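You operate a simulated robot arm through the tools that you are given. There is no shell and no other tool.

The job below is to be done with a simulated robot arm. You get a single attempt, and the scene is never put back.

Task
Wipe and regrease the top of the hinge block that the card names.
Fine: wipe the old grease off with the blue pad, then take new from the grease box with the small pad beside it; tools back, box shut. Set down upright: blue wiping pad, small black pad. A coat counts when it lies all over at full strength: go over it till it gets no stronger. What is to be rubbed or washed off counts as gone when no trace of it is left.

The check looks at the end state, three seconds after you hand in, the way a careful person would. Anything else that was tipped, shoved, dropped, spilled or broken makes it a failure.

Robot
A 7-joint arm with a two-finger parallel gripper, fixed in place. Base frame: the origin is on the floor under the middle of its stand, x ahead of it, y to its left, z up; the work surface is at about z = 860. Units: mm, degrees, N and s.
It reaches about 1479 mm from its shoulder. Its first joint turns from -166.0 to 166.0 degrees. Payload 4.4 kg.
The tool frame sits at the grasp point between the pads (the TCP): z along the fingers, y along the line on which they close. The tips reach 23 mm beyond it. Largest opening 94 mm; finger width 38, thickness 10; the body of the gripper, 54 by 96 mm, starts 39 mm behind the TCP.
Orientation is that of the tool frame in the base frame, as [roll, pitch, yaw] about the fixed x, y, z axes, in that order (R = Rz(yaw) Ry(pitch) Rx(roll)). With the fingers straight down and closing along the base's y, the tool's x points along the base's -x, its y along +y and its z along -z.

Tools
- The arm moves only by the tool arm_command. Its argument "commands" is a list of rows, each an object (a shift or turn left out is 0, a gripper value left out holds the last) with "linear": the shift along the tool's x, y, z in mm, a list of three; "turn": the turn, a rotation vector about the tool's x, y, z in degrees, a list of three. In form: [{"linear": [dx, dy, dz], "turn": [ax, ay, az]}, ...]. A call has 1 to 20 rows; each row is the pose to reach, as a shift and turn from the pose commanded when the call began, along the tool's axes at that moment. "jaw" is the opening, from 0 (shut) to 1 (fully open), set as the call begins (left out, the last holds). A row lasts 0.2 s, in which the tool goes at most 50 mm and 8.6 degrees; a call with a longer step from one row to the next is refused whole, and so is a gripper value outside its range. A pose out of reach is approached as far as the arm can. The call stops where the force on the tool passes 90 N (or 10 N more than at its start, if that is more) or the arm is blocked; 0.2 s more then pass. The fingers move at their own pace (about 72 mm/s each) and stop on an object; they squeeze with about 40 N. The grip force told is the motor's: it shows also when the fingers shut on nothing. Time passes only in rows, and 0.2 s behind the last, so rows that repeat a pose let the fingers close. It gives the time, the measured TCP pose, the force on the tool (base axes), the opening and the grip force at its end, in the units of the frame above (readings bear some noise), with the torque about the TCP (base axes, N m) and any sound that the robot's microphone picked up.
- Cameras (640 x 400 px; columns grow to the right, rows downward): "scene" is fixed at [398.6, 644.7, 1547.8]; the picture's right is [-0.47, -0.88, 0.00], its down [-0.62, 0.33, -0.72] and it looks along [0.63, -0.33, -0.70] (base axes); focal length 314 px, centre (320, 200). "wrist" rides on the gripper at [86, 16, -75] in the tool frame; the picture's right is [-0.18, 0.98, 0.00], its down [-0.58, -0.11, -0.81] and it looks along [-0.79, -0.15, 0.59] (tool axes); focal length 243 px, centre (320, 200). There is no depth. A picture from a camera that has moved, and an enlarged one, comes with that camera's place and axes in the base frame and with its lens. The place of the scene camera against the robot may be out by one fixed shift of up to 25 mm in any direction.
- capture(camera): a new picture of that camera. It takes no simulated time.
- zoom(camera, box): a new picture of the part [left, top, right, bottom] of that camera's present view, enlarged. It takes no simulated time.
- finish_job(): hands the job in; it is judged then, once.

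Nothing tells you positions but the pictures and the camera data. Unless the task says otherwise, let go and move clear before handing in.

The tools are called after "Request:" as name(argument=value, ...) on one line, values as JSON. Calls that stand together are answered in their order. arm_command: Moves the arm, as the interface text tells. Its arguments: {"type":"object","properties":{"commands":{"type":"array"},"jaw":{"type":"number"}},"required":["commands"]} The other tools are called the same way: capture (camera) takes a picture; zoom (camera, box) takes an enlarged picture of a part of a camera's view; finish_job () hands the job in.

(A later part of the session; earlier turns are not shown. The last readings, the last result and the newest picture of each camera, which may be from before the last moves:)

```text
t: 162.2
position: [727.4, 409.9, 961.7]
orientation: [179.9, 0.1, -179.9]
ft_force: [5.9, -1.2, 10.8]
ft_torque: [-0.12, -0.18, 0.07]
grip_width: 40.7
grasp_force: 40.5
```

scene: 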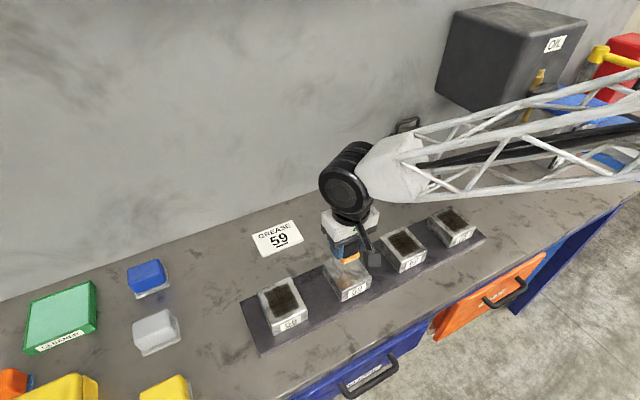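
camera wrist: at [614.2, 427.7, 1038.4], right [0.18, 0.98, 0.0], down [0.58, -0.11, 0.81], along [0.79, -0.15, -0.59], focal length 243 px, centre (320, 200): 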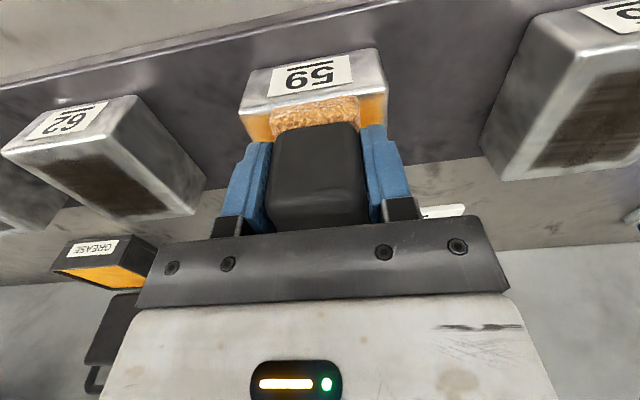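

Request:
arm_command(commands=[{"linear": [0, 0, -5]}, {"linear": [0, 0, -20]}, {"linear": [0, 0, -45]}, {"linear": [0, -30, -60]}, {"linear": [15, -60, -70]}, {"linear": [30, -90, -80]}, {"linear": [38, -100, -80]}, {"linear": [38, -100, -80]}])

Request:
zoom(camera="wrist", box=[370, 0, 560, 160])

Request:
zoom(camera="scene", box=[300, 230, 400, 310])

Request:
capture(camera="wrist")

```text
t: 164.0
position: [689.3, 313.0, 1041.5]
orientation: [179.9, -0.1, -179.9]
ft_force: [-0.8, 0.6, -0.3]
ft_torque: [-0.01, 0.03, -0.03]
grip_width: 40.2
grasp_force: 40.2
```

```text
2.50 times, centred on (465, 80) of wrist
camera zoom: at [602.1, 328.7, 1117.6], right [0.18, 0.98, 0.0], down [0.58, -0.11, 0.81], along [0.79, -0.15, -0.59], focal length 606 px, centre (-42, 500)
```

zoom: 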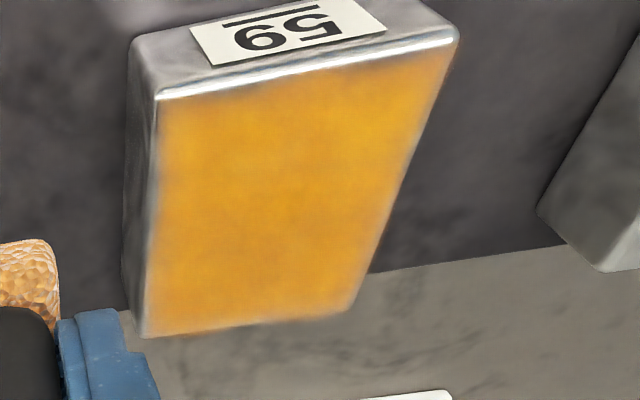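

```text
5.00 times, centred on (350, 270) of scene
camera zoom: at [398.6, 644.7, 1547.8], right [-0.47, -0.88, 0.0], down [-0.62, 0.33, -0.72], along [0.63, -0.33, -0.7], focal length 1572 px, centre (170, -150)
```

zoom: 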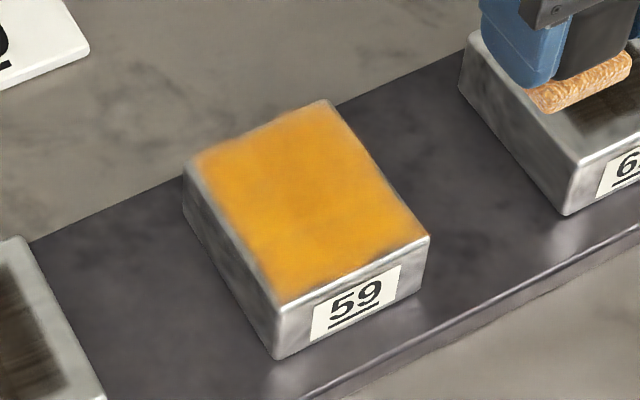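

```text
taken
camera wrist: at [602.1, 328.7, 1117.6], right [0.18, 0.98, 0.0], down [0.58, -0.11, 0.81], along [0.79, -0.15, -0.59], focal length 243 px, centre (320, 200)
```

wrist: 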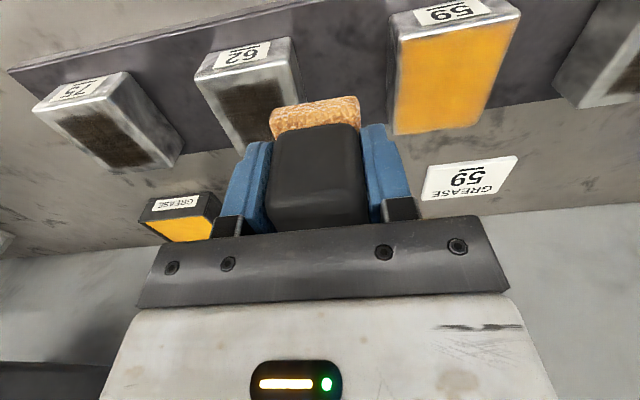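

The coat is more uniform now, but the pad has gone paler. To be sure of full strength I'll reload from the box and go over it again.

Request:
arm_command(commands=[{"linear": [-28, -2, 0]}, {"linear": [-57, -4, 0]}, {"linear": [-86, -6, 0]}, {"linear": [-114, -8, 0]}, {"linear": [-143, -11, 0]}, {"linear": [-171, -13, 0]}, {"linear": [-179, -40, 0]}, {"linear": [-187, -67, 0]}, {"linear": [-195, -95, 0]}, {"linear": [-203, -122, 0]}, {"linear": [-211, -149, 0]}, {"linear": [-219, -176, 0]}, {"linear": [-228, -203, 0]}, {"linear": [-236, -230, 0]}, {"linear": [-244, -257, 0]}, {"linear": [-250, -278, 10]}, {"linear": [-252, -283, 30]}, {"linear": [-252, -283, 50]}, {"linear": [-252, -283, 65]}, {"linear": [-252, -283, 65]}])

Request:
capture(camera="wrist")

Request:
zoom(camera="scene", box=[360, 80, 500, 210])

```text
t: 168.2
position: [940.9, 29.5, 976.3]
orientation: [179.9, 0.1, -179.8]
ft_force: [-0.5, -0.4, -0.9]
ft_torque: [0.0, 0.02, 0.0]
grip_width: 40.5
grasp_force: 39.7
```

```text
taken
camera wrist: at [854.8, 44.9, 1052.0], right [0.18, 0.98, 0.0], down [0.58, -0.11, 0.81], along [0.79, -0.15, -0.59], focal length 243 px, centre (320, 200)
```

wrist: 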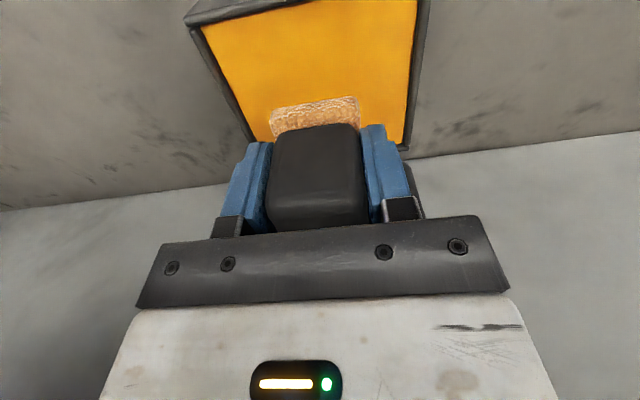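

```text
3.08 times, centred on (430, 145) of scene
camera zoom: at [398.6, 644.7, 1547.8], right [-0.47, -0.88, 0.0], down [-0.62, 0.33, -0.72], along [0.63, -0.33, -0.7], focal length 968 px, centre (-18, 369)
```

zoom: 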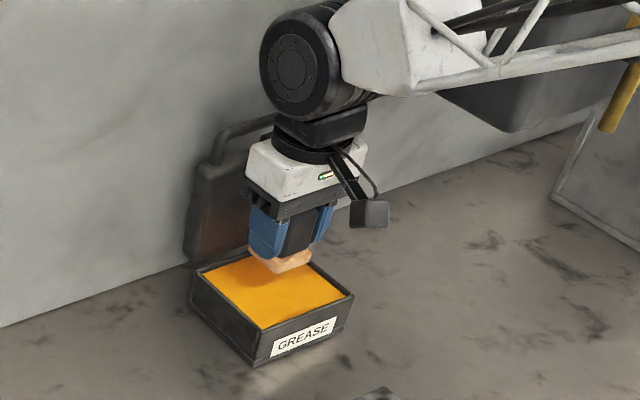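

The pad has gone pale, so it does need reloading. I'll lower it again, this time with a gentler press.

Request:
arm_command(commands=[{"linear": [0, 0, 10]}, {"linear": [0, 0, 20]}, {"linear": [0, 0, 27]}, {"linear": [0, 0, 29]}, {"linear": [0, 0, 30]}, {"linear": [0, 0, 30]}])

Request:
arm_command(commands=[{"linear": [0, 0, 0.7]}, {"linear": [0, 0, 1.5]}, {"linear": [0, 0, 1.5]}])

```text
t: 169.6
position: [940.8, 30.6, 947.5]
orientation: [179.9, -0.1, -179.9]
ft_force: [0.4, 0.1, -0.4]
ft_torque: [0.02, 0.0, -0.04]
grip_width: 40.5
grasp_force: 40.0
```

```text
t: 170.4
position: [941.5, 29.1, 946.4]
orientation: [179.9, 0.1, -179.8]
ft_force: [-0.6, 0.6, 0.7]
ft_torque: [0.01, 0.0, 0.01]
grip_width: 40.4
grasp_force: 38.9
```

Request:
arm_command(commands=[{"linear": [0, 0, 0.7]}, {"linear": [0, 0, 1.3]}, {"linear": [0, 0, 1.3]}])

Request:
zoom(camera="wrist", box=[180, 0, 460, 200])

```text
t: 171.2
position: [940.8, 28.9, 944.8]
orientation: [-180.0, -0.1, -179.9]
ft_force: [0.0, 0.5, -0.6]
ft_torque: [-0.04, 0.0, 0.04]
grip_width: 40.3
grasp_force: 39.8
```

```text
2.00 times, centred on (320, 100) of wrist
camera zoom: at [854.3, 45.5, 1020.0], right [0.18, 0.98, 0.0], down [0.58, -0.11, 0.81], along [0.79, -0.15, -0.59], focal length 485 px, centre (320, 400)
```

zoom: 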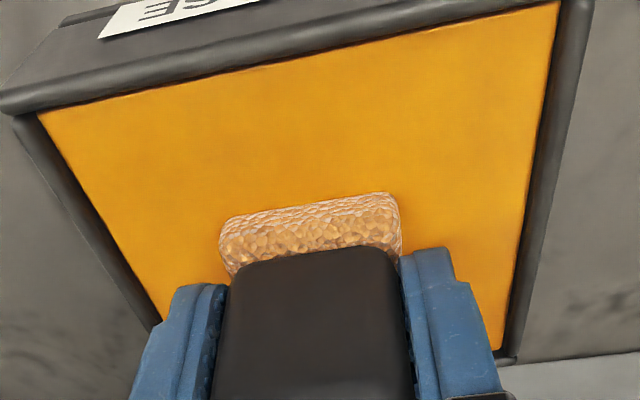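

Request:
arm_command(commands=[{"linear": [0, 0, 0.7]}, {"linear": [0, 0, 1.3]}, {"linear": [0, 0, 1.3]}])

Request:
arm_command(commands=[{"linear": [0, 0, 0.7]}, {"linear": [0, 0, 1.3]}, {"linear": [0, 0, 1.3]}])

Request:
zoom(camera="wrist", box=[180, 0, 460, 200])

```text
t: 172.0
position: [942.3, 30.3, 943.8]
orientation: [179.9, 0.1, -179.9]
ft_force: [-0.1, -0.5, -1.0]
ft_torque: [0.0, -0.03, -0.01]
grip_width: 40.5
grasp_force: 39.9
```

```text
t: 172.8
position: [941.9, 29.7, 942.9]
orientation: [-180.0, 0.1, -179.9]
ft_force: [-4.0, -1.2, 13.8]
ft_torque: [-0.11, 0.2, -0.02]
grip_width: 40.3
grasp_force: 40.1
```

```text
2.00 times, centred on (320, 100) of wrist
camera zoom: at [854.7, 45.5, 1018.8], right [0.18, 0.98, 0.0], down [0.58, -0.11, 0.81], along [0.79, -0.15, -0.59], focal length 485 px, centre (320, 400)
```

zoom: 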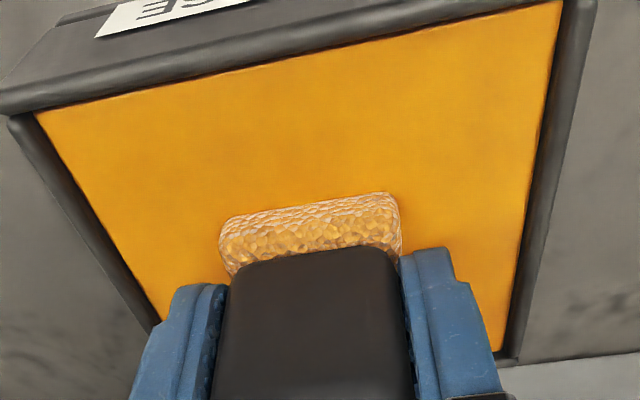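

Contact is at about 14 N and the sponge is turning orange again. I'll hold it there a moment to soak, then lift.

Request:
arm_command(commands=[{"linear": [0, 0, 0.4]}, {"linear": [3, 0, 0.4]}, {"linear": [-3, 0, 0.4]}, {"linear": [0, 0, 0.4]}, {"linear": [0, 0, 0.4]}])

Request:
arm_command(commands=[{"linear": [0, 0, -3]}, {"linear": [0, 0, -8]}, {"linear": [0, 0, -18]}, {"linear": [0, 0, -32]}, {"linear": [0, 0, -48]}, {"linear": [0, 0, -64]}, {"linear": [0, 0, -76]}, {"linear": [0, 0, -76]}])

Request:
zoom(camera="wrist", box=[180, 0, 460, 200])

```text
t: 174.0
position: [942.2, 28.8, 943.9]
orientation: [180.0, 0.2, -179.9]
ft_force: [13.4, 0.4, 29.4]
ft_torque: [0.03, -0.36, 0.0]
grip_width: 40.2
grasp_force: 40.1
```

```text
t: 175.8
position: [941.8, 28.8, 1017.3]
orientation: [179.9, 0.0, -180.0]
ft_force: [-0.6, -0.4, 0.2]
ft_torque: [0.0, 0.01, 0.01]
grip_width: 40.2
grasp_force: 40.4
```

```text
2.00 times, centred on (320, 100) of wrist
camera zoom: at [854.3, 44.6, 1093.1], right [0.18, 0.98, 0.0], down [0.58, -0.11, 0.81], along [0.79, -0.15, -0.59], focal length 485 px, centre (320, 400)
```

zoom: 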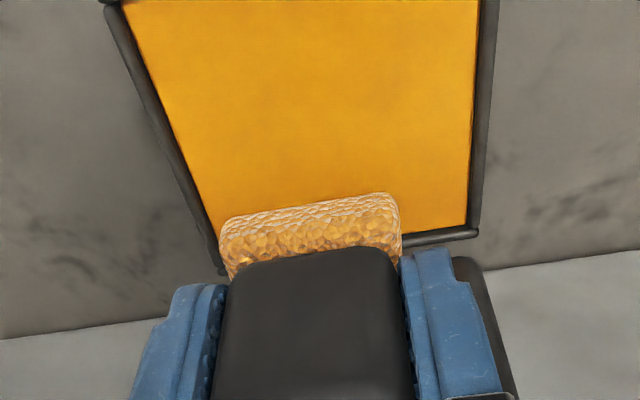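

The pad is freshly loaded. I'll carry it back to block 59 the same way.

Request:
arm_command(commands=[{"linear": [8, 27, -4]}, {"linear": [16, 54, -4]}, {"linear": [24, 82, -4]}, {"linear": [32, 109, -4]}, {"linear": [40, 136, -4]}, {"linear": [48, 163, -4]}, {"linear": [57, 190, -4]}, {"linear": [65, 218, -4]}, {"linear": [73, 245, -4]}, {"linear": [81, 272, -4]}, {"linear": [90, 302, -4]}, {"linear": [98, 331, -4]}, {"linear": [106, 360, -4]}, {"linear": [118, 380, -4]}, {"linear": [140, 384, -4]}, {"linear": [165, 384, -4]}, {"linear": [190, 384, 5]}, {"linear": [208, 384, 20]}, {"linear": [214, 384, 35]}, {"linear": [214, 384, 45]}])

Request:
arm_command(commands=[{"linear": [0, 0, 3]}, {"linear": [0, 0, 6]}, {"linear": [0, 0, 8]}, {"linear": [0, 0, 8]}])

```text
t: 180.0
position: [727.3, 412.4, 971.7]
orientation: [179.9, 0.2, -179.9]
ft_force: [-0.2, -0.8, -1.1]
ft_torque: [0.01, 0.02, 0.03]
grip_width: 40.4
grasp_force: 40.3
```

```text
t: 181.0
position: [727.2, 412.5, 965.1]
orientation: [179.9, 0.0, -179.8]
ft_force: [-0.2, 1.0, -0.8]
ft_torque: [-0.02, 0.0, 0.01]
grip_width: 40.6
grasp_force: 39.8
```

Request:
arm_command(commands=[{"linear": [0, 0, 0.7]}, {"linear": [0, 0, 1.5]}, {"linear": [0, 0, 1.5]}])

Request:
arm_command(commands=[{"linear": [0, 0, 0.5]}, {"linear": [0, 0, 1.0]}, {"linear": [0, 0, 1.0]}])

Request:
arm_command(commands=[{"linear": [0, 0, 0.5]}, {"linear": [0, 0, 1.0]}, {"linear": [0, 0, 1.0]}])

```text
t: 181.8
position: [727.0, 413.2, 963.9]
orientation: [180.0, 0.0, -179.9]
ft_force: [0.8, -0.8, -0.4]
ft_torque: [0.01, -0.01, 0.0]
grip_width: 40.4
grasp_force: 39.3
```

```text
t: 182.6
position: [727.4, 412.0, 962.0]
orientation: [179.9, 0.0, -179.9]
ft_force: [-0.3, 0.3, -0.4]
ft_torque: [-0.01, 0.01, 0.02]
grip_width: 40.6
grasp_force: 39.7
```

```text
t: 183.4
position: [727.5, 412.3, 962.3]
orientation: [179.9, 0.1, -179.8]
ft_force: [-2.7, -0.7, 7.5]
ft_torque: [-0.09, 0.1, 0.01]
grip_width: 40.3
grasp_force: 40.0
```

Contact is at about 7.5 N here. I'll run the full raster again, pressing slightly deeper toward the front.

Request:
arm_command(commands=[{"linear": [10, 0, 0.6]}, {"linear": [20, 0, 1.0]}, {"linear": [28, 0, 1.2]}, {"linear": [28, -10, 1.2]}, {"linear": [28, -21, 1.2]}, {"linear": [18, -21, 1.0]}, {"linear": [8, -21, 0.6]}, {"linear": [-2, -21, 0.4]}, {"linear": [-12, -21, 0.3]}, {"linear": [-22, -21, 0.3]}, {"linear": [-28, -21, 0.3]}, {"linear": [-28, -10, 0.3]}, {"linear": [-28, 0, 0.3]}, {"linear": [-18, 0, 0.3]}, {"linear": [-8, 0, 0.3]}, {"linear": [2, 0, 0.4]}, {"linear": [12, 0, 0.7]}, {"linear": [22, 0, 1.1]}, {"linear": [28, 0, 1.2]}, {"linear": [28, 10, 1.2]}])

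Request:
arm_command(commands=[{"linear": [0, 11, 0]}, {"linear": [-10, 11, -0.2]}, {"linear": [-20, 11, -0.6]}, {"linear": [-30, 11, -0.9]}, {"linear": [-40, 11, -0.9]}, {"linear": [-50, 11, -0.9]}, {"linear": [-56, 11, -0.9]}, {"linear": [-56, 1, -0.9]}, {"linear": [-46, 1, -0.9]}, {"linear": [-36, 1, -0.9]}, {"linear": [-26, 1, -0.8]}, {"linear": [-16, 1, -0.5]}, {"linear": [-6, 1, -0.1]}, {"linear": [0, 1, 0]}, {"linear": [0, -10, 0]}, {"linear": [0, -20, 0]}, {"linear": [-10, -20, -0.2]}, {"linear": [-20, -20, -0.6]}, {"linear": [-30, -20, -0.9]}, {"linear": [-40, -20, -0.9]}])

Request:
arm_command(commands=[{"linear": [-10, 0, 0]}, {"linear": [-16, 0, 0]}, {"linear": [-16, 10, 0]}, {"linear": [-6, 10, 0]}, {"linear": [4, 10, 0]}, {"linear": [12, 10, 0.2]}, {"linear": [12, 10, 0]}])

```text
t: 187.6
position: [698.1, 420.5, 961.1]
orientation: [180.0, 0.0, 180.0]
ft_force: [-2.3, -35.0, 70.7]
ft_torque: [-1.05, -0.24, -0.12]
grip_width: 40.5
grasp_force: 40.0
```

```text
t: 191.8
position: [738.2, 401.1, 961.0]
orientation: [179.9, 0.1, -179.9]
ft_force: [-28.5, 1.9, 65.5]
ft_torque: [-0.08, 0.77, -0.02]
grip_width: 40.3
grasp_force: 40.2
```

```text
t: 193.4
position: [727.4, 413.3, 960.5]
orientation: [180.0, 0.0, -179.8]
ft_force: [15.4, 6.9, 34.7]
ft_torque: [0.21, -0.64, 0.02]
grip_width: 40.4
grasp_force: 40.3
```

Pressing got rather strong in places, up to about 70 N. I'll lift and check the coat and that the block and plate haven't shifted.

Request:
arm_command(commands=[{"linear": [0, 0, -5]}, {"linear": [0, 0, -20]}, {"linear": [0, 0, -45]}, {"linear": [0, -30, -60]}, {"linear": [15, -60, -70]}, {"linear": [30, -90, -80]}, {"linear": [38, -102, -80]}, {"linear": [38, -102, -80]}])

Request:
zoom(camera="wrist", box=[370, 0, 560, 160])

Request:
zoom(camera="scene", box=[300, 230, 400, 310])

Request:
capture(camera="wrist")

Request:
capture(camera="scene")

```text
t: 195.2
position: [687.2, 311.6, 1039.9]
orientation: [180.0, 0.0, -179.9]
ft_force: [0.3, -0.6, -0.1]
ft_torque: [-0.01, -0.03, -0.02]
grip_width: 40.2
grasp_force: 39.8
```

```text
2.50 times, centred on (465, 80) of wrist
camera zoom: at [601.5, 327.4, 1116.1], right [0.18, 0.98, 0.0], down [0.58, -0.11, 0.81], along [0.79, -0.15, -0.59], focal length 606 px, centre (-42, 500)
```

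zoom: 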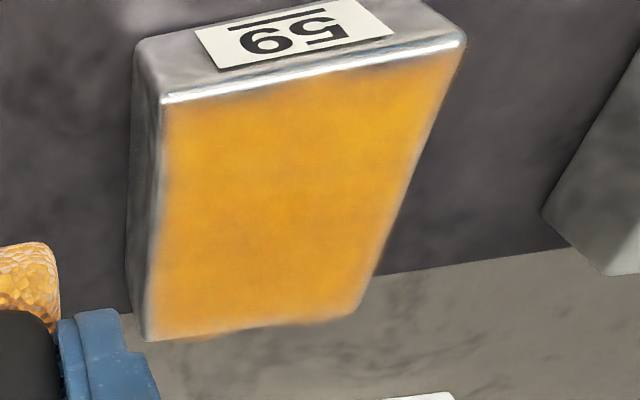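

```text
5.00 times, centred on (350, 270) of scene
camera zoom: at [398.6, 644.7, 1547.8], right [-0.47, -0.88, 0.0], down [-0.62, 0.33, -0.72], along [0.63, -0.33, -0.7], focal length 1572 px, centre (170, -150)
```

zoom: 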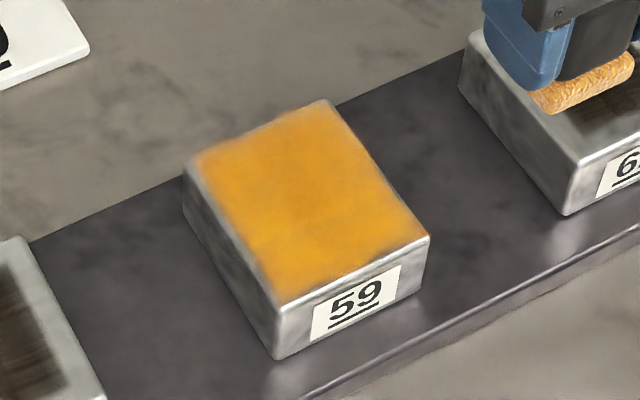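

```text
taken
camera wrist: at [601.5, 327.4, 1116.1], right [0.18, 0.98, 0.0], down [0.58, -0.11, 0.81], along [0.79, -0.15, -0.59], focal length 243 px, centre (320, 200)
```

wrist: 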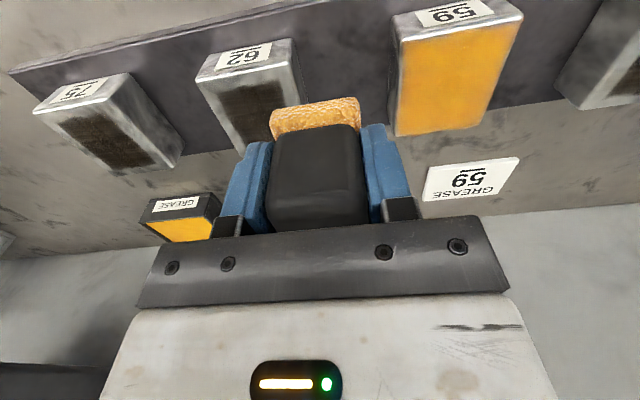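

```text
taken
```

scene: 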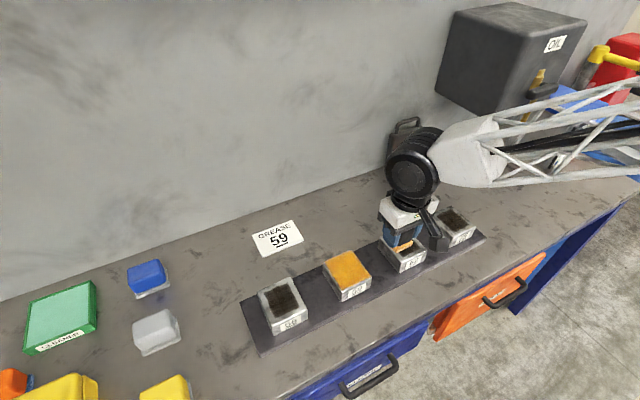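

The coat looks the same as before and the pad kept its load, so it's no longer getting stronger. I'll zoom in on the edges to see whether any strip is thin.

Request:
zoom(camera="wrist", box=[385, 10, 475, 80])

Request:
zoom(camera="wrist", box=[440, 10, 530, 80])

Request:
zoom(camera="wrist", box=[385, 75, 495, 145])

Request:
zoom(camera="scene", box=[322, 245, 382, 295])

```text
5.71 times, centred on (430, 45) of wrist
camera zoom: at [601.5, 327.4, 1116.1], right [0.18, 0.98, 0.0], down [0.58, -0.11, 0.81], along [0.79, -0.15, -0.59], focal length 1386 px, centre (-309, 1086)
```

zoom: 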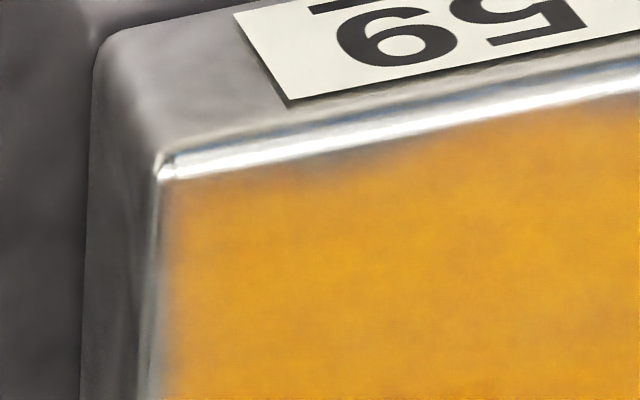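

```text
5.71 times, centred on (485, 45) of wrist
camera zoom: at [601.5, 327.4, 1116.1], right [0.18, 0.98, 0.0], down [0.58, -0.11, 0.81], along [0.79, -0.15, -0.59], focal length 1386 px, centre (-623, 1086)
```

zoom: 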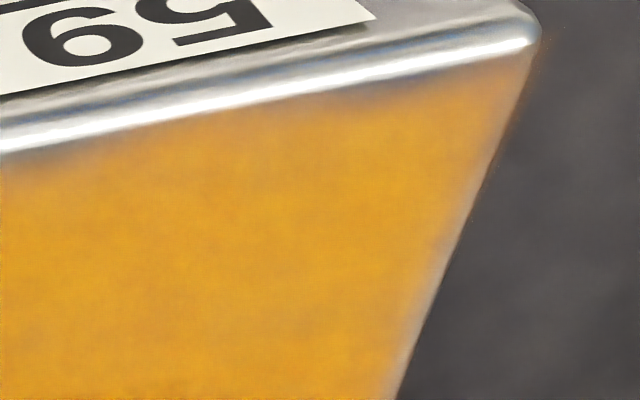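

```text
5.71 times, centred on (440, 110) of wrist
camera zoom: at [601.5, 327.4, 1116.1], right [0.18, 0.98, 0.0], down [0.58, -0.11, 0.81], along [0.79, -0.15, -0.59], focal length 1386 px, centre (-366, 714)
```

zoom: 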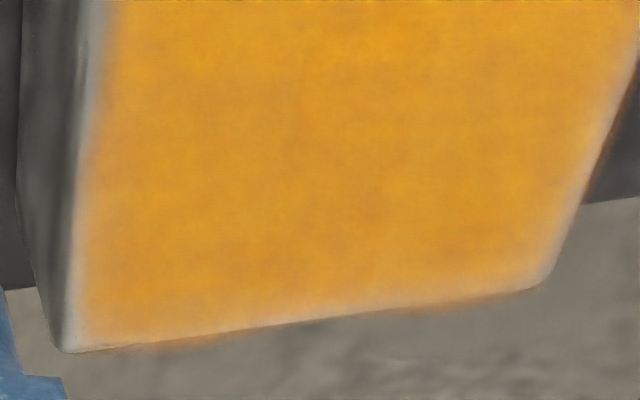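

```text
8.00 times, centred on (352, 270) of scene
camera zoom: at [398.6, 644.7, 1547.8], right [-0.47, -0.88, 0.0], down [-0.62, 0.33, -0.72], along [0.63, -0.33, -0.7], focal length 2516 px, centre (64, -360)
```

zoom: 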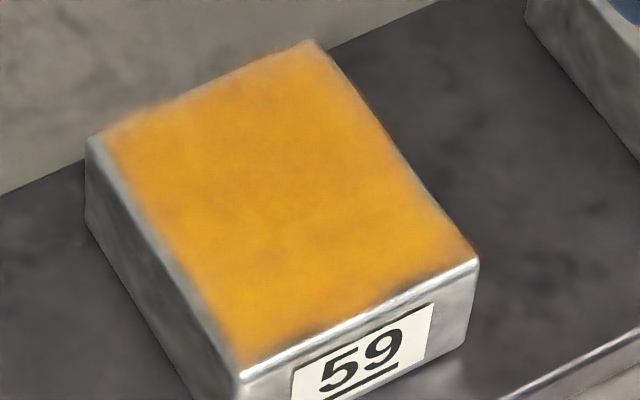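

The coat is even, with only a soft thin fringe at the rounded rim, slightly wider on the +y side. I'll run one perimeter lap, a little farther out and with a lighter press, to make sure the edges are full.

Request:
arm_command(commands=[{"linear": [-15, 40, 0]}, {"linear": [-30, 80, 10]}, {"linear": [-38, 102, 35]}, {"linear": [-38, 102, 60]}, {"linear": [-38, 102, 74]}, {"linear": [-38, 102, 78]}, {"linear": [-38, 102, 79.2]}, {"linear": [-38, 102, 79.2]}])

Request:
arm_command(commands=[{"linear": [0, 10, 0]}, {"linear": [0, 20, 0]}, {"linear": [0, 26, 0]}, {"linear": [10, 26, 0]}, {"linear": [20, 26, 0]}, {"linear": [30, 26, 0]}, {"linear": [20, 26, 0]}, {"linear": [10, 26, 0]}, {"linear": [0, 26, 0]}, {"linear": [-10, 26, 0]}, {"linear": [-20, 26, 0]}, {"linear": [-30, 26, 0]}, {"linear": [-30, 16, 0]}, {"linear": [-30, 6, 0]}, {"linear": [-30, -4, 0]}, {"linear": [-30, -14, 0]}, {"linear": [-30, -24, 0]}])

Request:
arm_command(commands=[{"linear": [10, 0, 0]}, {"linear": [20, 0, 0]}, {"linear": [30, 0, 0]}, {"linear": [40, 0, 0]}, {"linear": [50, 0, 0.2]}, {"linear": [60, 0, 0.3]}, {"linear": [60, 10, 0.3]}, {"linear": [60, 20, 0.3]}, {"linear": [60, 30, 0.3]}, {"linear": [60, 40, 0.3]}, {"linear": [60, 50, 0.3]}, {"linear": [50, 40, 0.2]}, {"linear": [40, 30, 0]}, {"linear": [30, 24, 0]}, {"linear": [30, 24, 0]}])

```text
t: 197.0
position: [726.2, 412.2, 962.4]
orientation: [179.9, 0.0, -180.0]
ft_force: [0.2, 0.1, -1.3]
ft_torque: [0.02, 0.02, -0.02]
grip_width: 40.7
grasp_force: 40.3
```

```text
t: 200.6
position: [757.7, 389.0, 962.8]
orientation: [180.0, 0.1, -180.0]
ft_force: [0.4, 1.7, 2.6]
ft_torque: [-0.02, 0.05, -0.06]
grip_width: 40.3
grasp_force: 40.1
```

```text
t: 203.8
position: [727.2, 413.6, 962.1]
orientation: [180.0, 0.0, -179.9]
ft_force: [-2.2, 2.5, 5.5]
ft_torque: [0.04, 0.01, -0.03]
grip_width: 40.3
grasp_force: 40.3
```

Request:
arm_command(commands=[{"linear": [0, 10, 0.8]}, {"linear": [0, 20, 0.8]}, {"linear": [0, 26, 0.8]}, {"linear": [10, 26, 0.8]}, {"linear": [20, 26, 0.8]}, {"linear": [29, 26, 0.8]}, {"linear": [20, 26, 0.8]}, {"linear": [10, 26, 0.8]}, {"linear": [0, 26, 0.8]}, {"linear": [-10, 26, 0.8]}, {"linear": [-20, 26, 0.8]}, {"linear": [-29, 26, 0.8]}, {"linear": [-29, 16, 0.8]}, {"linear": [-29, 6, 0.8]}, {"linear": [-29, -4, 0.8]}, {"linear": [-29, -14, 0.8]}, {"linear": [-29, -24, 0.8]}])

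Request:
arm_command(commands=[{"linear": [10, 0, 0]}, {"linear": [20, 0, 0]}, {"linear": [30, 0, 0]}, {"linear": [40, 0, 0]}, {"linear": [50, 0, 0]}, {"linear": [58, 0, 0]}, {"linear": [58, 10, 0]}, {"linear": [58, 20, 0]}, {"linear": [58, 30, 0]}, {"linear": [58, 40, 0]}, {"linear": [58, 50, 0]}, {"linear": [48, 40, 0]}, {"linear": [38, 30, 0]}, {"linear": [29, 24, 0]}, {"linear": [29, 24, 0]}])

Request:
arm_command(commands=[{"linear": [0, 0, -5]}, {"linear": [0, 0, -20]}, {"linear": [0, 0, -45]}, {"linear": [0, -30, -60]}, {"linear": [15, -60, -70]}, {"linear": [30, -90, -80]}, {"linear": [38, -102, -80]}, {"linear": [38, -102, -80]}])

Request:
zoom(camera="wrist", box=[370, 0, 560, 160])

Request:
zoom(camera="scene", box=[322, 245, 382, 295])

Request:
zoom(camera="wrist", box=[440, 10, 530, 80])

```text
t: 207.4
position: [755.8, 389.2, 960.8]
orientation: [179.8, 0.3, -179.9]
ft_force: [1.6, 18.0, 41.9]
ft_torque: [0.48, 0.14, -0.07]
grip_width: 40.3
grasp_force: 40.2
```

```text
t: 210.6
position: [728.4, 413.1, 962.2]
orientation: [-179.9, -0.1, -180.0]
ft_force: [-6.6, 5.2, 18.8]
ft_torque: [0.17, 0.2, 0.01]
grip_width: 40.5
grasp_force: 39.7
```

```text
t: 212.4
position: [686.3, 310.4, 1041.6]
orientation: [180.0, -0.1, -179.8]
ft_force: [0.1, 0.1, -0.4]
ft_torque: [0.0, -0.03, 0.02]
grip_width: 40.7
grasp_force: 39.7
```

```text
2.50 times, centred on (465, 80) of wrist
camera zoom: at [599.7, 326.4, 1115.7], right [0.18, 0.98, 0.0], down [0.58, -0.11, 0.81], along [0.79, -0.15, -0.59], focal length 606 px, centre (-42, 500)
```

zoom: 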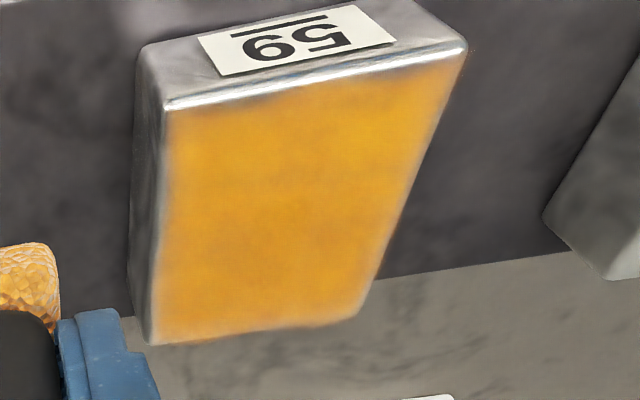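

```text
8.00 times, centred on (352, 270) of scene
camera zoom: at [398.6, 644.7, 1547.8], right [-0.47, -0.88, 0.0], down [-0.62, 0.33, -0.72], along [0.63, -0.33, -0.7], focal length 2516 px, centre (64, -360)
```

zoom: 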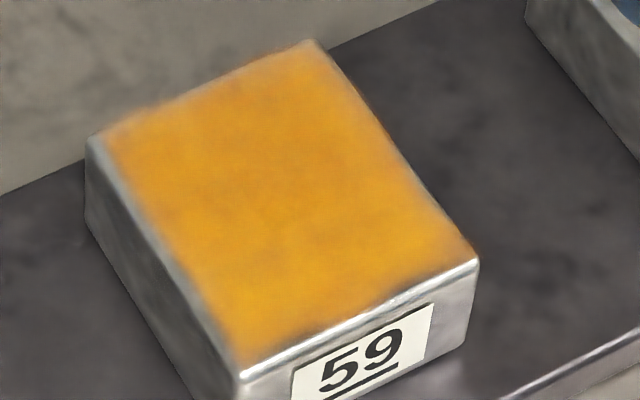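

```text
5.71 times, centred on (485, 45) of wrist
camera zoom: at [599.7, 326.4, 1115.7], right [0.18, 0.98, 0.0], down [0.58, -0.11, 0.81], along [0.79, -0.15, -0.59], focal length 1386 px, centre (-623, 1086)
```

zoom: 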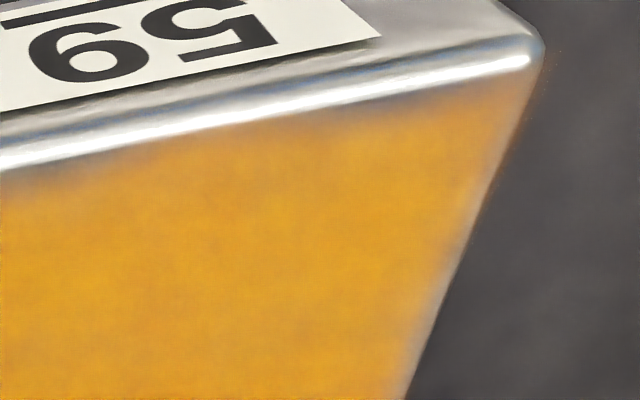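

There's no change from the last laps, so the coat is at full strength and the fringe is just the rounded rim. Next I'll return the black pad to its place at (948, 189).

Request:
arm_command(commands=[{"linear": [-28, 0, 0]}, {"linear": [-57, 0, 0]}, {"linear": [-86, 0, 0]}, {"linear": [-114, 0, 0]}, {"linear": [-143, 0, 0]}, {"linear": [-174, -5, 0]}, {"linear": [-192, -25, 0]}, {"linear": [-210, -49, 0]}, {"linear": [-228, -74, 0]}, {"linear": [-246, -98, 0]}, {"linear": [-258, -115, 0]}, {"linear": [-261.5, -121, 0]}, {"linear": [-261.5, -121, 30]}, {"linear": [-261.5, -121, 60]}, {"linear": [-261.5, -121, 85]}, {"linear": [-261.5, -121, 85]}])

Request:
capture(camera="wrist")

Request:
zoom(camera="scene", box=[340, 100, 480, 220])

```text
t: 215.8
position: [950.8, 192.2, 956.3]
orientation: [180.0, 0.0, -179.9]
ft_force: [-0.3, 0.4, -0.7]
ft_torque: [-0.02, 0.01, -0.01]
grip_width: 40.3
grasp_force: 40.0
```

```text
taken
camera wrist: at [863.6, 207.1, 1032.1], right [0.18, 0.98, 0.0], down [0.58, -0.11, 0.81], along [0.79, -0.15, -0.59], focal length 243 px, centre (320, 200)
```

wrist: 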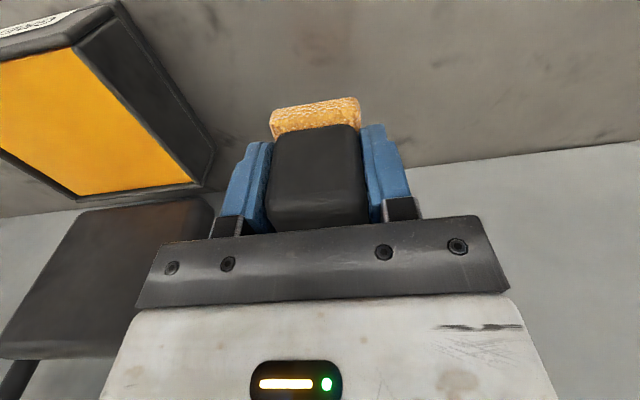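

```text
3.33 times, centred on (410, 160) of scene
camera zoom: at [398.6, 644.7, 1547.8], right [-0.47, -0.88, 0.0], down [-0.62, 0.33, -0.72], along [0.63, -0.33, -0.7], focal length 1048 px, centre (20, 333)
```

zoom: 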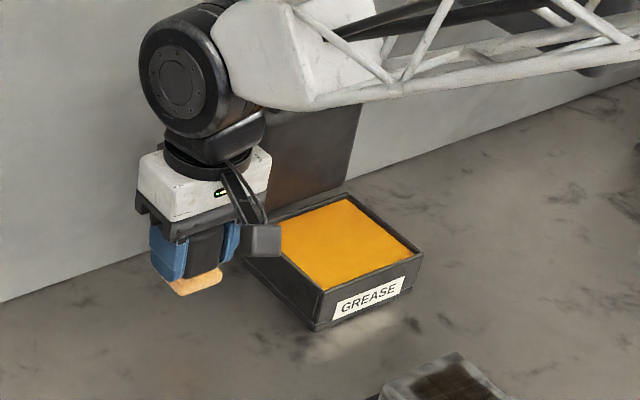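

I'll trim the position by about 2 mm and lower it until it rests on the bench.

Request:
arm_command(commands=[{"linear": [2, -1.8, 20]}, {"linear": [2, -1.8, 38]}, {"linear": [2, -1.8, 50]}, {"linear": [2, -1.8, 54]}, {"linear": [2, -1.8, 54]}])

Request:
arm_command(commands=[{"linear": [0, 0, 1]}, {"linear": [0, 0, 2]}, {"linear": [0, 0, 3]}, {"linear": [0, 0, 3]}])

```text
t: 217.0
position: [950.1, 189.3, 902.0]
orientation: [180.0, -0.1, -179.9]
ft_force: [-0.1, -0.2, -1.3]
ft_torque: [-0.03, -0.02, 0.01]
grip_width: 40.5
grasp_force: 40.3
```

```text
t: 218.0
position: [948.8, 187.3, 898.6]
orientation: [179.8, 0.1, -179.9]
ft_force: [0.3, 1.1, 0.1]
ft_torque: [0.02, -0.01, -0.02]
grip_width: 40.5
grasp_force: 39.4
```

Request:
arm_command(commands=[{"linear": [0, 0, 0.7]}, {"linear": [0, 0, 1.3]}, {"linear": [0, 0, 1.3]}])

Request:
arm_command(commands=[{"linear": [0, 0, 0.5]}, {"linear": [0, 0, 1.0]}, {"linear": [0, 0, 1.0]}])

```text
t: 218.8
position: [949.0, 189.4, 895.8]
orientation: [179.8, 0.0, -179.9]
ft_force: [-0.2, 0.1, -1.0]
ft_torque: [0.0, -0.01, 0.02]
grip_width: 40.4
grasp_force: 40.0
```

```text
t: 219.6
position: [949.9, 188.6, 897.2]
orientation: [179.8, 0.1, -179.8]
ft_force: [0.2, -1.7, 4.8]
ft_torque: [-0.11, 0.08, 0.02]
grip_width: 40.2
grasp_force: 40.2
```

It is now resting lightly on the bench. I'll open just enough to free the handle, then rise straight up.

Request:
arm_command(commands=[{"linear": [0, 0, 0]}, {"linear": [0, 0, 0]}, {"linear": [0, 0, 0]}], jaw=0.5)

Request:
zoom(camera="wrist", box=[140, 40, 520, 260])

```text
t: 220.4
position: [949.1, 188.5, 896.2]
orientation: [179.9, 0.1, -179.9]
ft_force: [0.9, 1.2, 5.9]
ft_torque: [-0.1, -0.02, 0.05]
grip_width: 46.4
grasp_force: 0.1
```

```text
1.68 times, centred on (330, 150) of wrist
camera zoom: at [862.0, 204.8, 972.5], right [0.18, 0.98, 0.0], down [0.58, -0.11, 0.81], along [0.79, -0.15, -0.59], focal length 409 px, centre (303, 284)
```

zoom: 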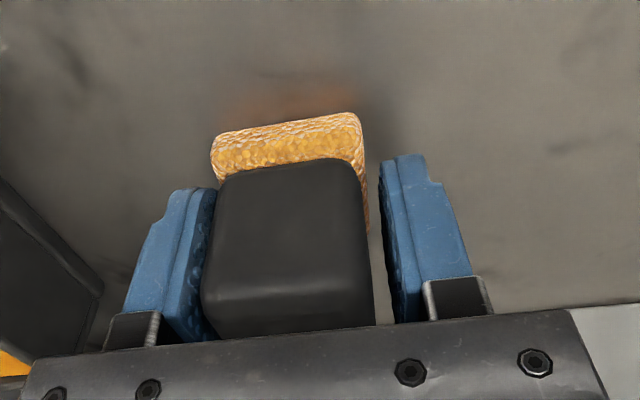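

The pad is touching the left finger, so I'll shift the gripper 3 mm to centre it before rising.

Request:
arm_command(commands=[{"linear": [0, -1.5, 0]}, {"linear": [0, -3, 0]}, {"linear": [0, -3, -3]}, {"linear": [0, -3, -8]}, {"linear": [0, -3, -18]}, {"linear": [0, -3, -35]}, {"linear": [0, -3, -60]}, {"linear": [0, -3, -95]}, {"linear": [0, -3, -140]}, {"linear": [0, -3, -140]}], jaw=0.5)

Request:
capture(camera="wrist")

Request:
zoom(camera="wrist", box=[250, 0, 410, 120])

Request:
zoom(camera="scene", box=[340, 100, 480, 220])

```text
t: 222.6
position: [947.8, 183.7, 1037.1]
orientation: [180.0, 0.0, -179.9]
ft_force: [-0.2, -1.1, 0.4]
ft_torque: [0.0, -0.01, -0.01]
grip_width: 47.0
grasp_force: 0.1
```

```text
taken
camera wrist: at [861.0, 200.2, 1113.3], right [0.18, 0.98, 0.0], down [0.58, -0.11, 0.81], along [0.79, -0.15, -0.59], focal length 243 px, centre (320, 200)
```

wrist: 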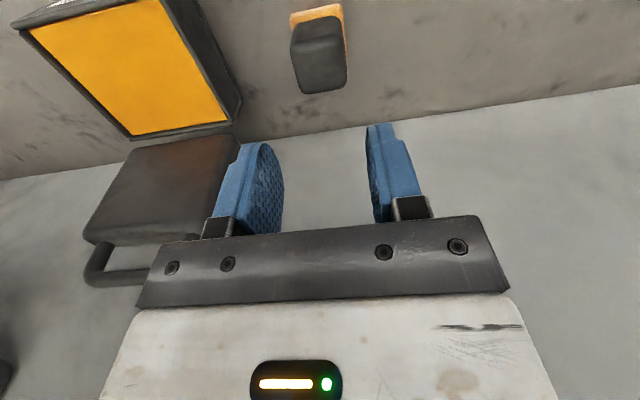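

```text
3.33 times, centred on (330, 60) of wrist
camera zoom: at [861.0, 200.2, 1113.3], right [0.18, 0.98, 0.0], down [0.58, -0.11, 0.81], along [0.79, -0.15, -0.59], focal length 809 px, centre (287, 667)
```

zoom: 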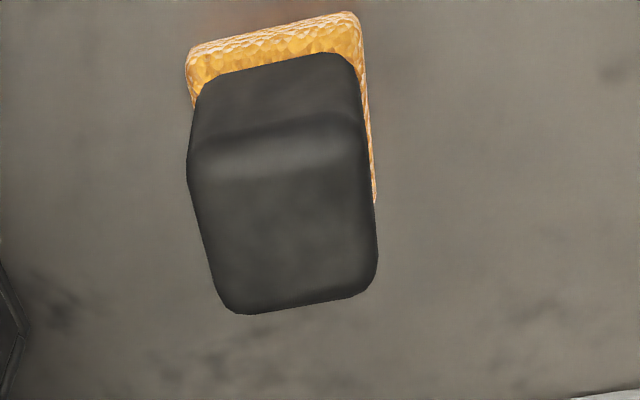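

```text
3.33 times, centred on (410, 160) of scene
camera zoom: at [398.6, 644.7, 1547.8], right [-0.47, -0.88, 0.0], down [-0.62, 0.33, -0.72], along [0.63, -0.33, -0.7], focal length 1048 px, centre (20, 333)
```

zoom: 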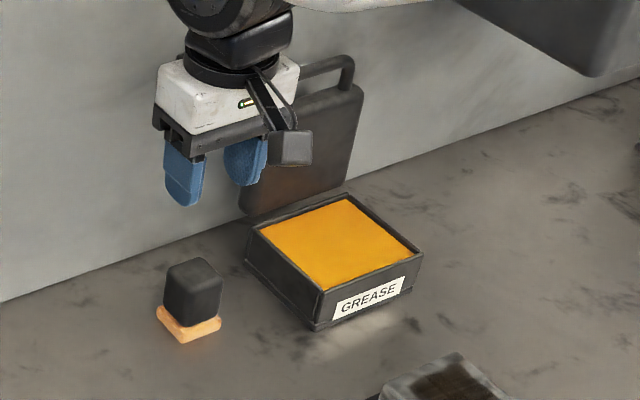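

The black pad stands upright within about 6 mm of its original spot. Now for closing the lid: I'll move back, turn the gripper and tilt it as before.

Request:
arm_command(commands=[{"linear": [10, 0, -25]}, {"linear": [30, -10, -50]}, {"linear": [55, -25, -75]}, {"linear": [82, -42, -86]}, {"linear": [110, -60, -86]}, {"linear": [132, -74, -86]}, {"linear": [132, -74, -86]}], jaw=0.3)

Request:
arm_command(commands=[{"turn": [0, 0, 8]}, {"turn": [0, 0, 16]}, {"turn": [0, 0, 24]}, {"turn": [0, 0, 32]}, {"turn": [0, 0, 40]}, {"turn": [0, 0, 48]}, {"turn": [0, 0, 56]}, {"turn": [0, 0, 64]}, {"turn": [0, 0, 72]}, {"turn": [0, 0, 80]}, {"turn": [0, 0, 86]}, {"turn": [0, 0, 90]}, {"turn": [0, 0, 90]}])

```text
t: 224.2
position: [816.5, 111.7, 1122.9]
orientation: [179.9, 0.0, -179.8]
ft_force: [-0.3, -0.4, 0.1]
ft_torque: [-0.02, 0.02, 0.01]
grip_width: 28.3
grasp_force: 0.0
```

```text
t: 227.0
position: [816.2, 111.8, 1123.6]
orientation: [-180.0, -0.2, 90.1]
ft_force: [-0.2, -0.5, -0.6]
ft_torque: [0.0, 0.01, 0.02]
grip_width: 28.3
grasp_force: 0.1
```

Request:
arm_command(commands=[{"linear": [-13.5, 20, 0], "turn": [-8.17, 0, 0]}, {"linear": [-27, 40, 0], "turn": [-16.33, 0, 0]}, {"linear": [-40.5, 60, 0], "turn": [-24.5, 0, 0]}, {"linear": [-54, 80, 0], "turn": [-32.67, 0, 0]}, {"linear": [-67.5, 100, 0], "turn": [-40.8, 0, 0]}, {"linear": [-81, 118, 0], "turn": [-49, 0, 0]}, {"linear": [-81, 118, 0], "turn": [-49, 0, 0]}])

Request:
zoom(camera="wrist", box=[160, 0, 480, 240])

Request:
zoom(camera="scene", box=[360, 60, 560, 220])

```text
t: 228.6
position: [936.6, 29.7, 1122.8]
orientation: [130.9, 0.0, 90.0]
ft_force: [0.3, -0.5, 0.1]
ft_torque: [0.0, 0.0, 0.01]
grip_width: 28.2
grasp_force: 0.1
```

```text
1.67 times, centred on (320, 120) of wrist
camera zoom: at [890.0, 116.6, 1185.0], right [0.64, -0.18, 0.74], down [-0.68, -0.58, 0.44], along [0.35, -0.79, -0.5], focal length 404 px, centre (320, 333)
```

zoom: 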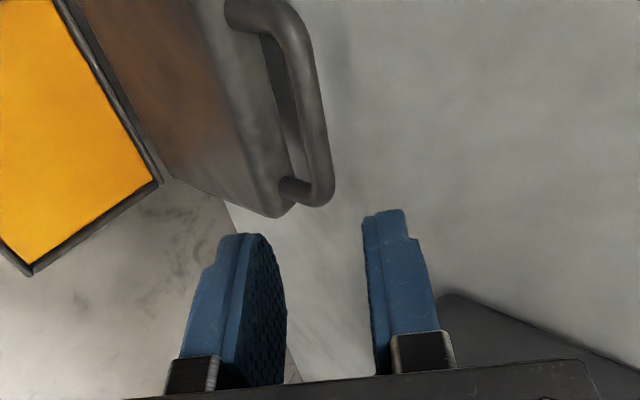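

```text
2.50 times, centred on (460, 140) of scene
camera zoom: at [398.6, 644.7, 1547.8], right [-0.47, -0.88, 0.0], down [-0.62, 0.33, -0.72], along [0.63, -0.33, -0.7], focal length 786 px, centre (-30, 350)
```

zoom: 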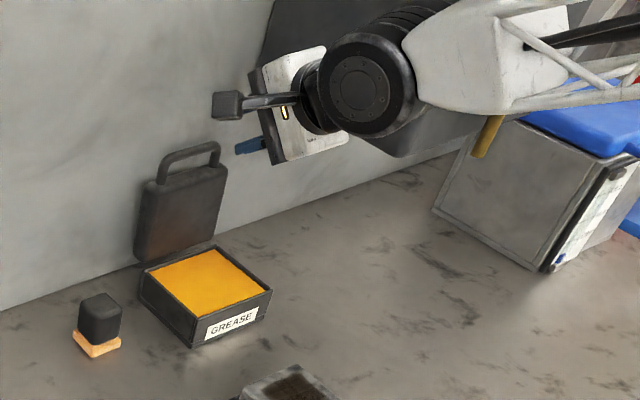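

The bar sits about 4 mm to one side and 109 mm ahead. I'll align and slide the open jaw back over it.

Request:
arm_command(commands=[{"linear": [0, -3.5, 15]}, {"linear": [0, -3.5, 35]}, {"linear": [0, -3.5, 55]}, {"linear": [0, -3.5, 70]}, {"linear": [0, -3.5, 70]}], jaw=0.3)

Request:
zoom(camera="wrist", box=[160, 0, 480, 240])

```text
t: 229.8
position: [985.7, 30.3, 1074.5]
orientation: [131.0, -0.1, 90.1]
ft_force: [0.9, 0.2, 0.7]
ft_torque: [-0.02, -0.03, -0.03]
grip_width: 28.2
grasp_force: 0.0
```

```text
1.67 times, centred on (320, 120) of wrist
camera zoom: at [939.1, 117.0, 1136.6], right [0.64, -0.18, 0.74], down [-0.68, -0.58, 0.45], along [0.35, -0.79, -0.5], focal length 404 px, centre (320, 333)
```

zoom: 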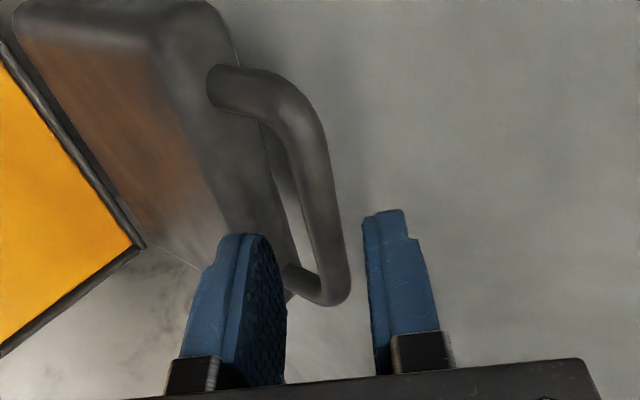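

Request:
arm_command(commands=[{"linear": [0, 0.5, 10]}, {"linear": [0, 0.5, 20]}, {"linear": [0, 0.5, 28]}, {"linear": [0, 0.5, 28]}], jaw=0.3)

Request:
zoom(camera="wrist", box=[160, 0, 480, 240])

```text
t: 230.8
position: [1007.0, 30.8, 1057.8]
orientation: [131.0, -0.1, 90.1]
ft_force: [0.4, -0.3, 0.2]
ft_torque: [-0.03, -0.03, -0.04]
grip_width: 27.8
grasp_force: 0.1
```

```text
1.67 times, centred on (320, 120) of wrist
camera zoom: at [961.2, 117.8, 1118.6], right [0.64, -0.18, 0.74], down [-0.68, -0.58, 0.45], along [0.35, -0.79, -0.5], focal length 404 px, centre (320, 333)
```

zoom: 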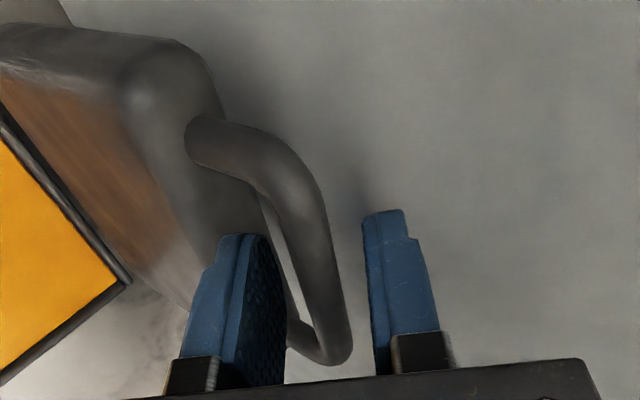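

The bar is back in the jaw. I'll cage it and bring the lid forward along its arc to about 60°.

Request:
arm_command(commands=[{"linear": [0, 0, 0]}, {"linear": [0, -5, -7.9]}, {"linear": [0, -12.6, -17.4]}, {"linear": [0, -20.9, -26.1]}, {"linear": [0, -29.9, -34.1]}, {"linear": [0, -39.6, -41.3]}, {"linear": [0, -50, -47.6]}, {"linear": [0, -60.8, -53]}, {"linear": [0, -60.8, -53]}], jaw=0.2)

Request:
zoom(camera="wrist", box=[160, 0, 480, 240])

Request:
zoom(camera="scene", box=[360, 60, 560, 220])

```text
t: 232.8
position: [926.6, 30.2, 1044.2]
orientation: [131.0, -0.1, 90.2]
ft_force: [-0.6, 0.0, 0.2]
ft_torque: [0.0, 0.02, -0.02]
grip_width: 18.7
grasp_force: 0.0
```

```text
1.67 times, centred on (320, 120) of wrist
camera zoom: at [880.1, 116.6, 1106.7], right [0.65, -0.18, 0.74], down [-0.68, -0.58, 0.45], along [0.35, -0.79, -0.5], focal length 404 px, centre (320, 333)
```

zoom: 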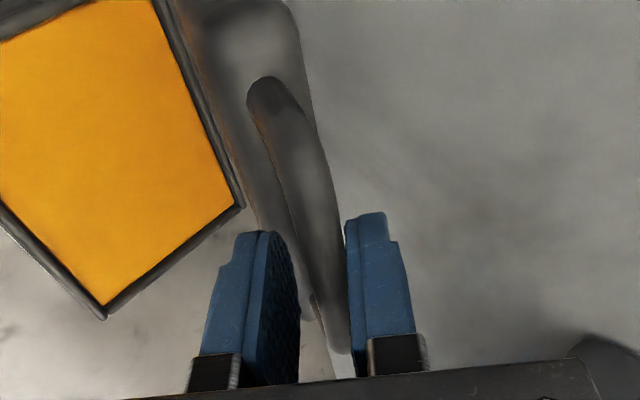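

```text
2.50 times, centred on (460, 140) of scene
camera zoom: at [398.6, 644.7, 1547.8], right [-0.47, -0.88, 0.0], down [-0.62, 0.33, -0.72], along [0.63, -0.33, -0.7], focal length 786 px, centre (-30, 350)
```

zoom: 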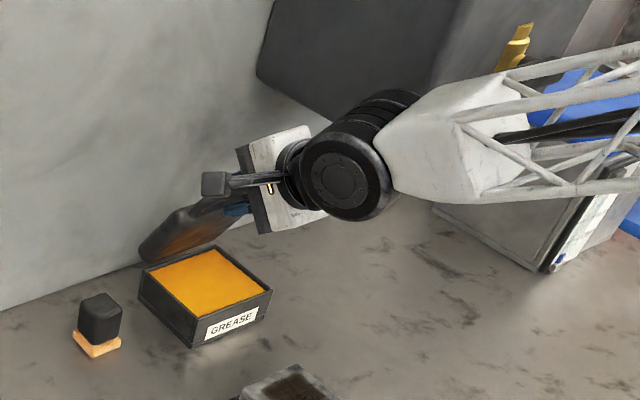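

The lid is following smoothly and the box hasn't moved. I'll bring it down to about 15°.

Request:
arm_command(commands=[{"linear": [0, -11.2, -4.4]}, {"linear": [0, -22.8, -7.8]}, {"linear": [0, -34.7, -10.3]}, {"linear": [0, -46.7, -11.6]}, {"linear": [0, -58.8, -12]}, {"linear": [0, -70.8, -11.2]}, {"linear": [0, -82.8, -9.4]}, {"linear": [0, -94.5, -6.6]}, {"linear": [0, -106, -2.7]}, {"linear": [0, -106, -2.7]}], jaw=0.2)

Request:
zoom(camera="wrist", box=[160, 0, 480, 240])

Request:
zoom(camera="scene", box=[370, 120, 530, 220])

```text
t: 235.0
position: [855.5, 29.5, 965.1]
orientation: [130.9, 0.0, 90.1]
ft_force: [0.1, 0.4, -0.2]
ft_torque: [-0.05, -0.02, -0.01]
grip_width: 18.9
grasp_force: 0.4
```

```text
1.67 times, centred on (320, 120) of wrist
camera zoom: at [809.2, 116.2, 1028.1], right [0.64, -0.18, 0.74], down [-0.68, -0.58, 0.45], along [0.35, -0.79, -0.5], focal length 404 px, centre (320, 333)
```

zoom: 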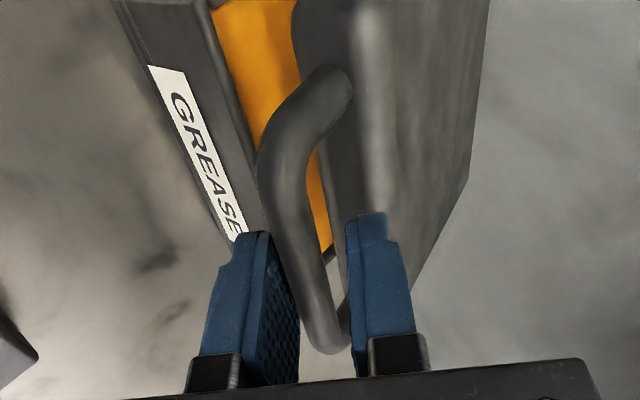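

```text
4.00 times, centred on (450, 170) of scene
camera zoom: at [398.6, 644.7, 1547.8], right [-0.47, -0.88, 0.0], down [-0.62, 0.33, -0.72], along [0.63, -0.33, -0.7], focal length 1258 px, centre (-200, 320)
```

zoom: 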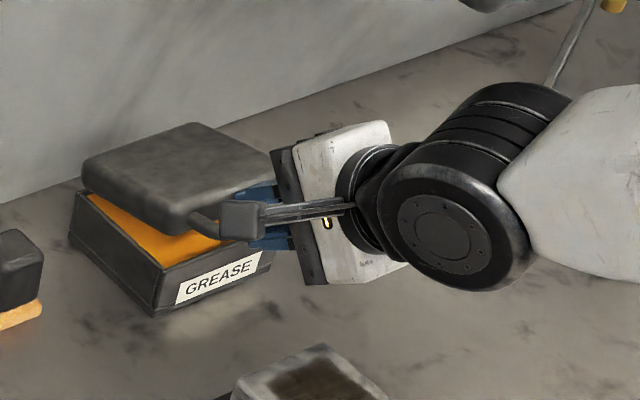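

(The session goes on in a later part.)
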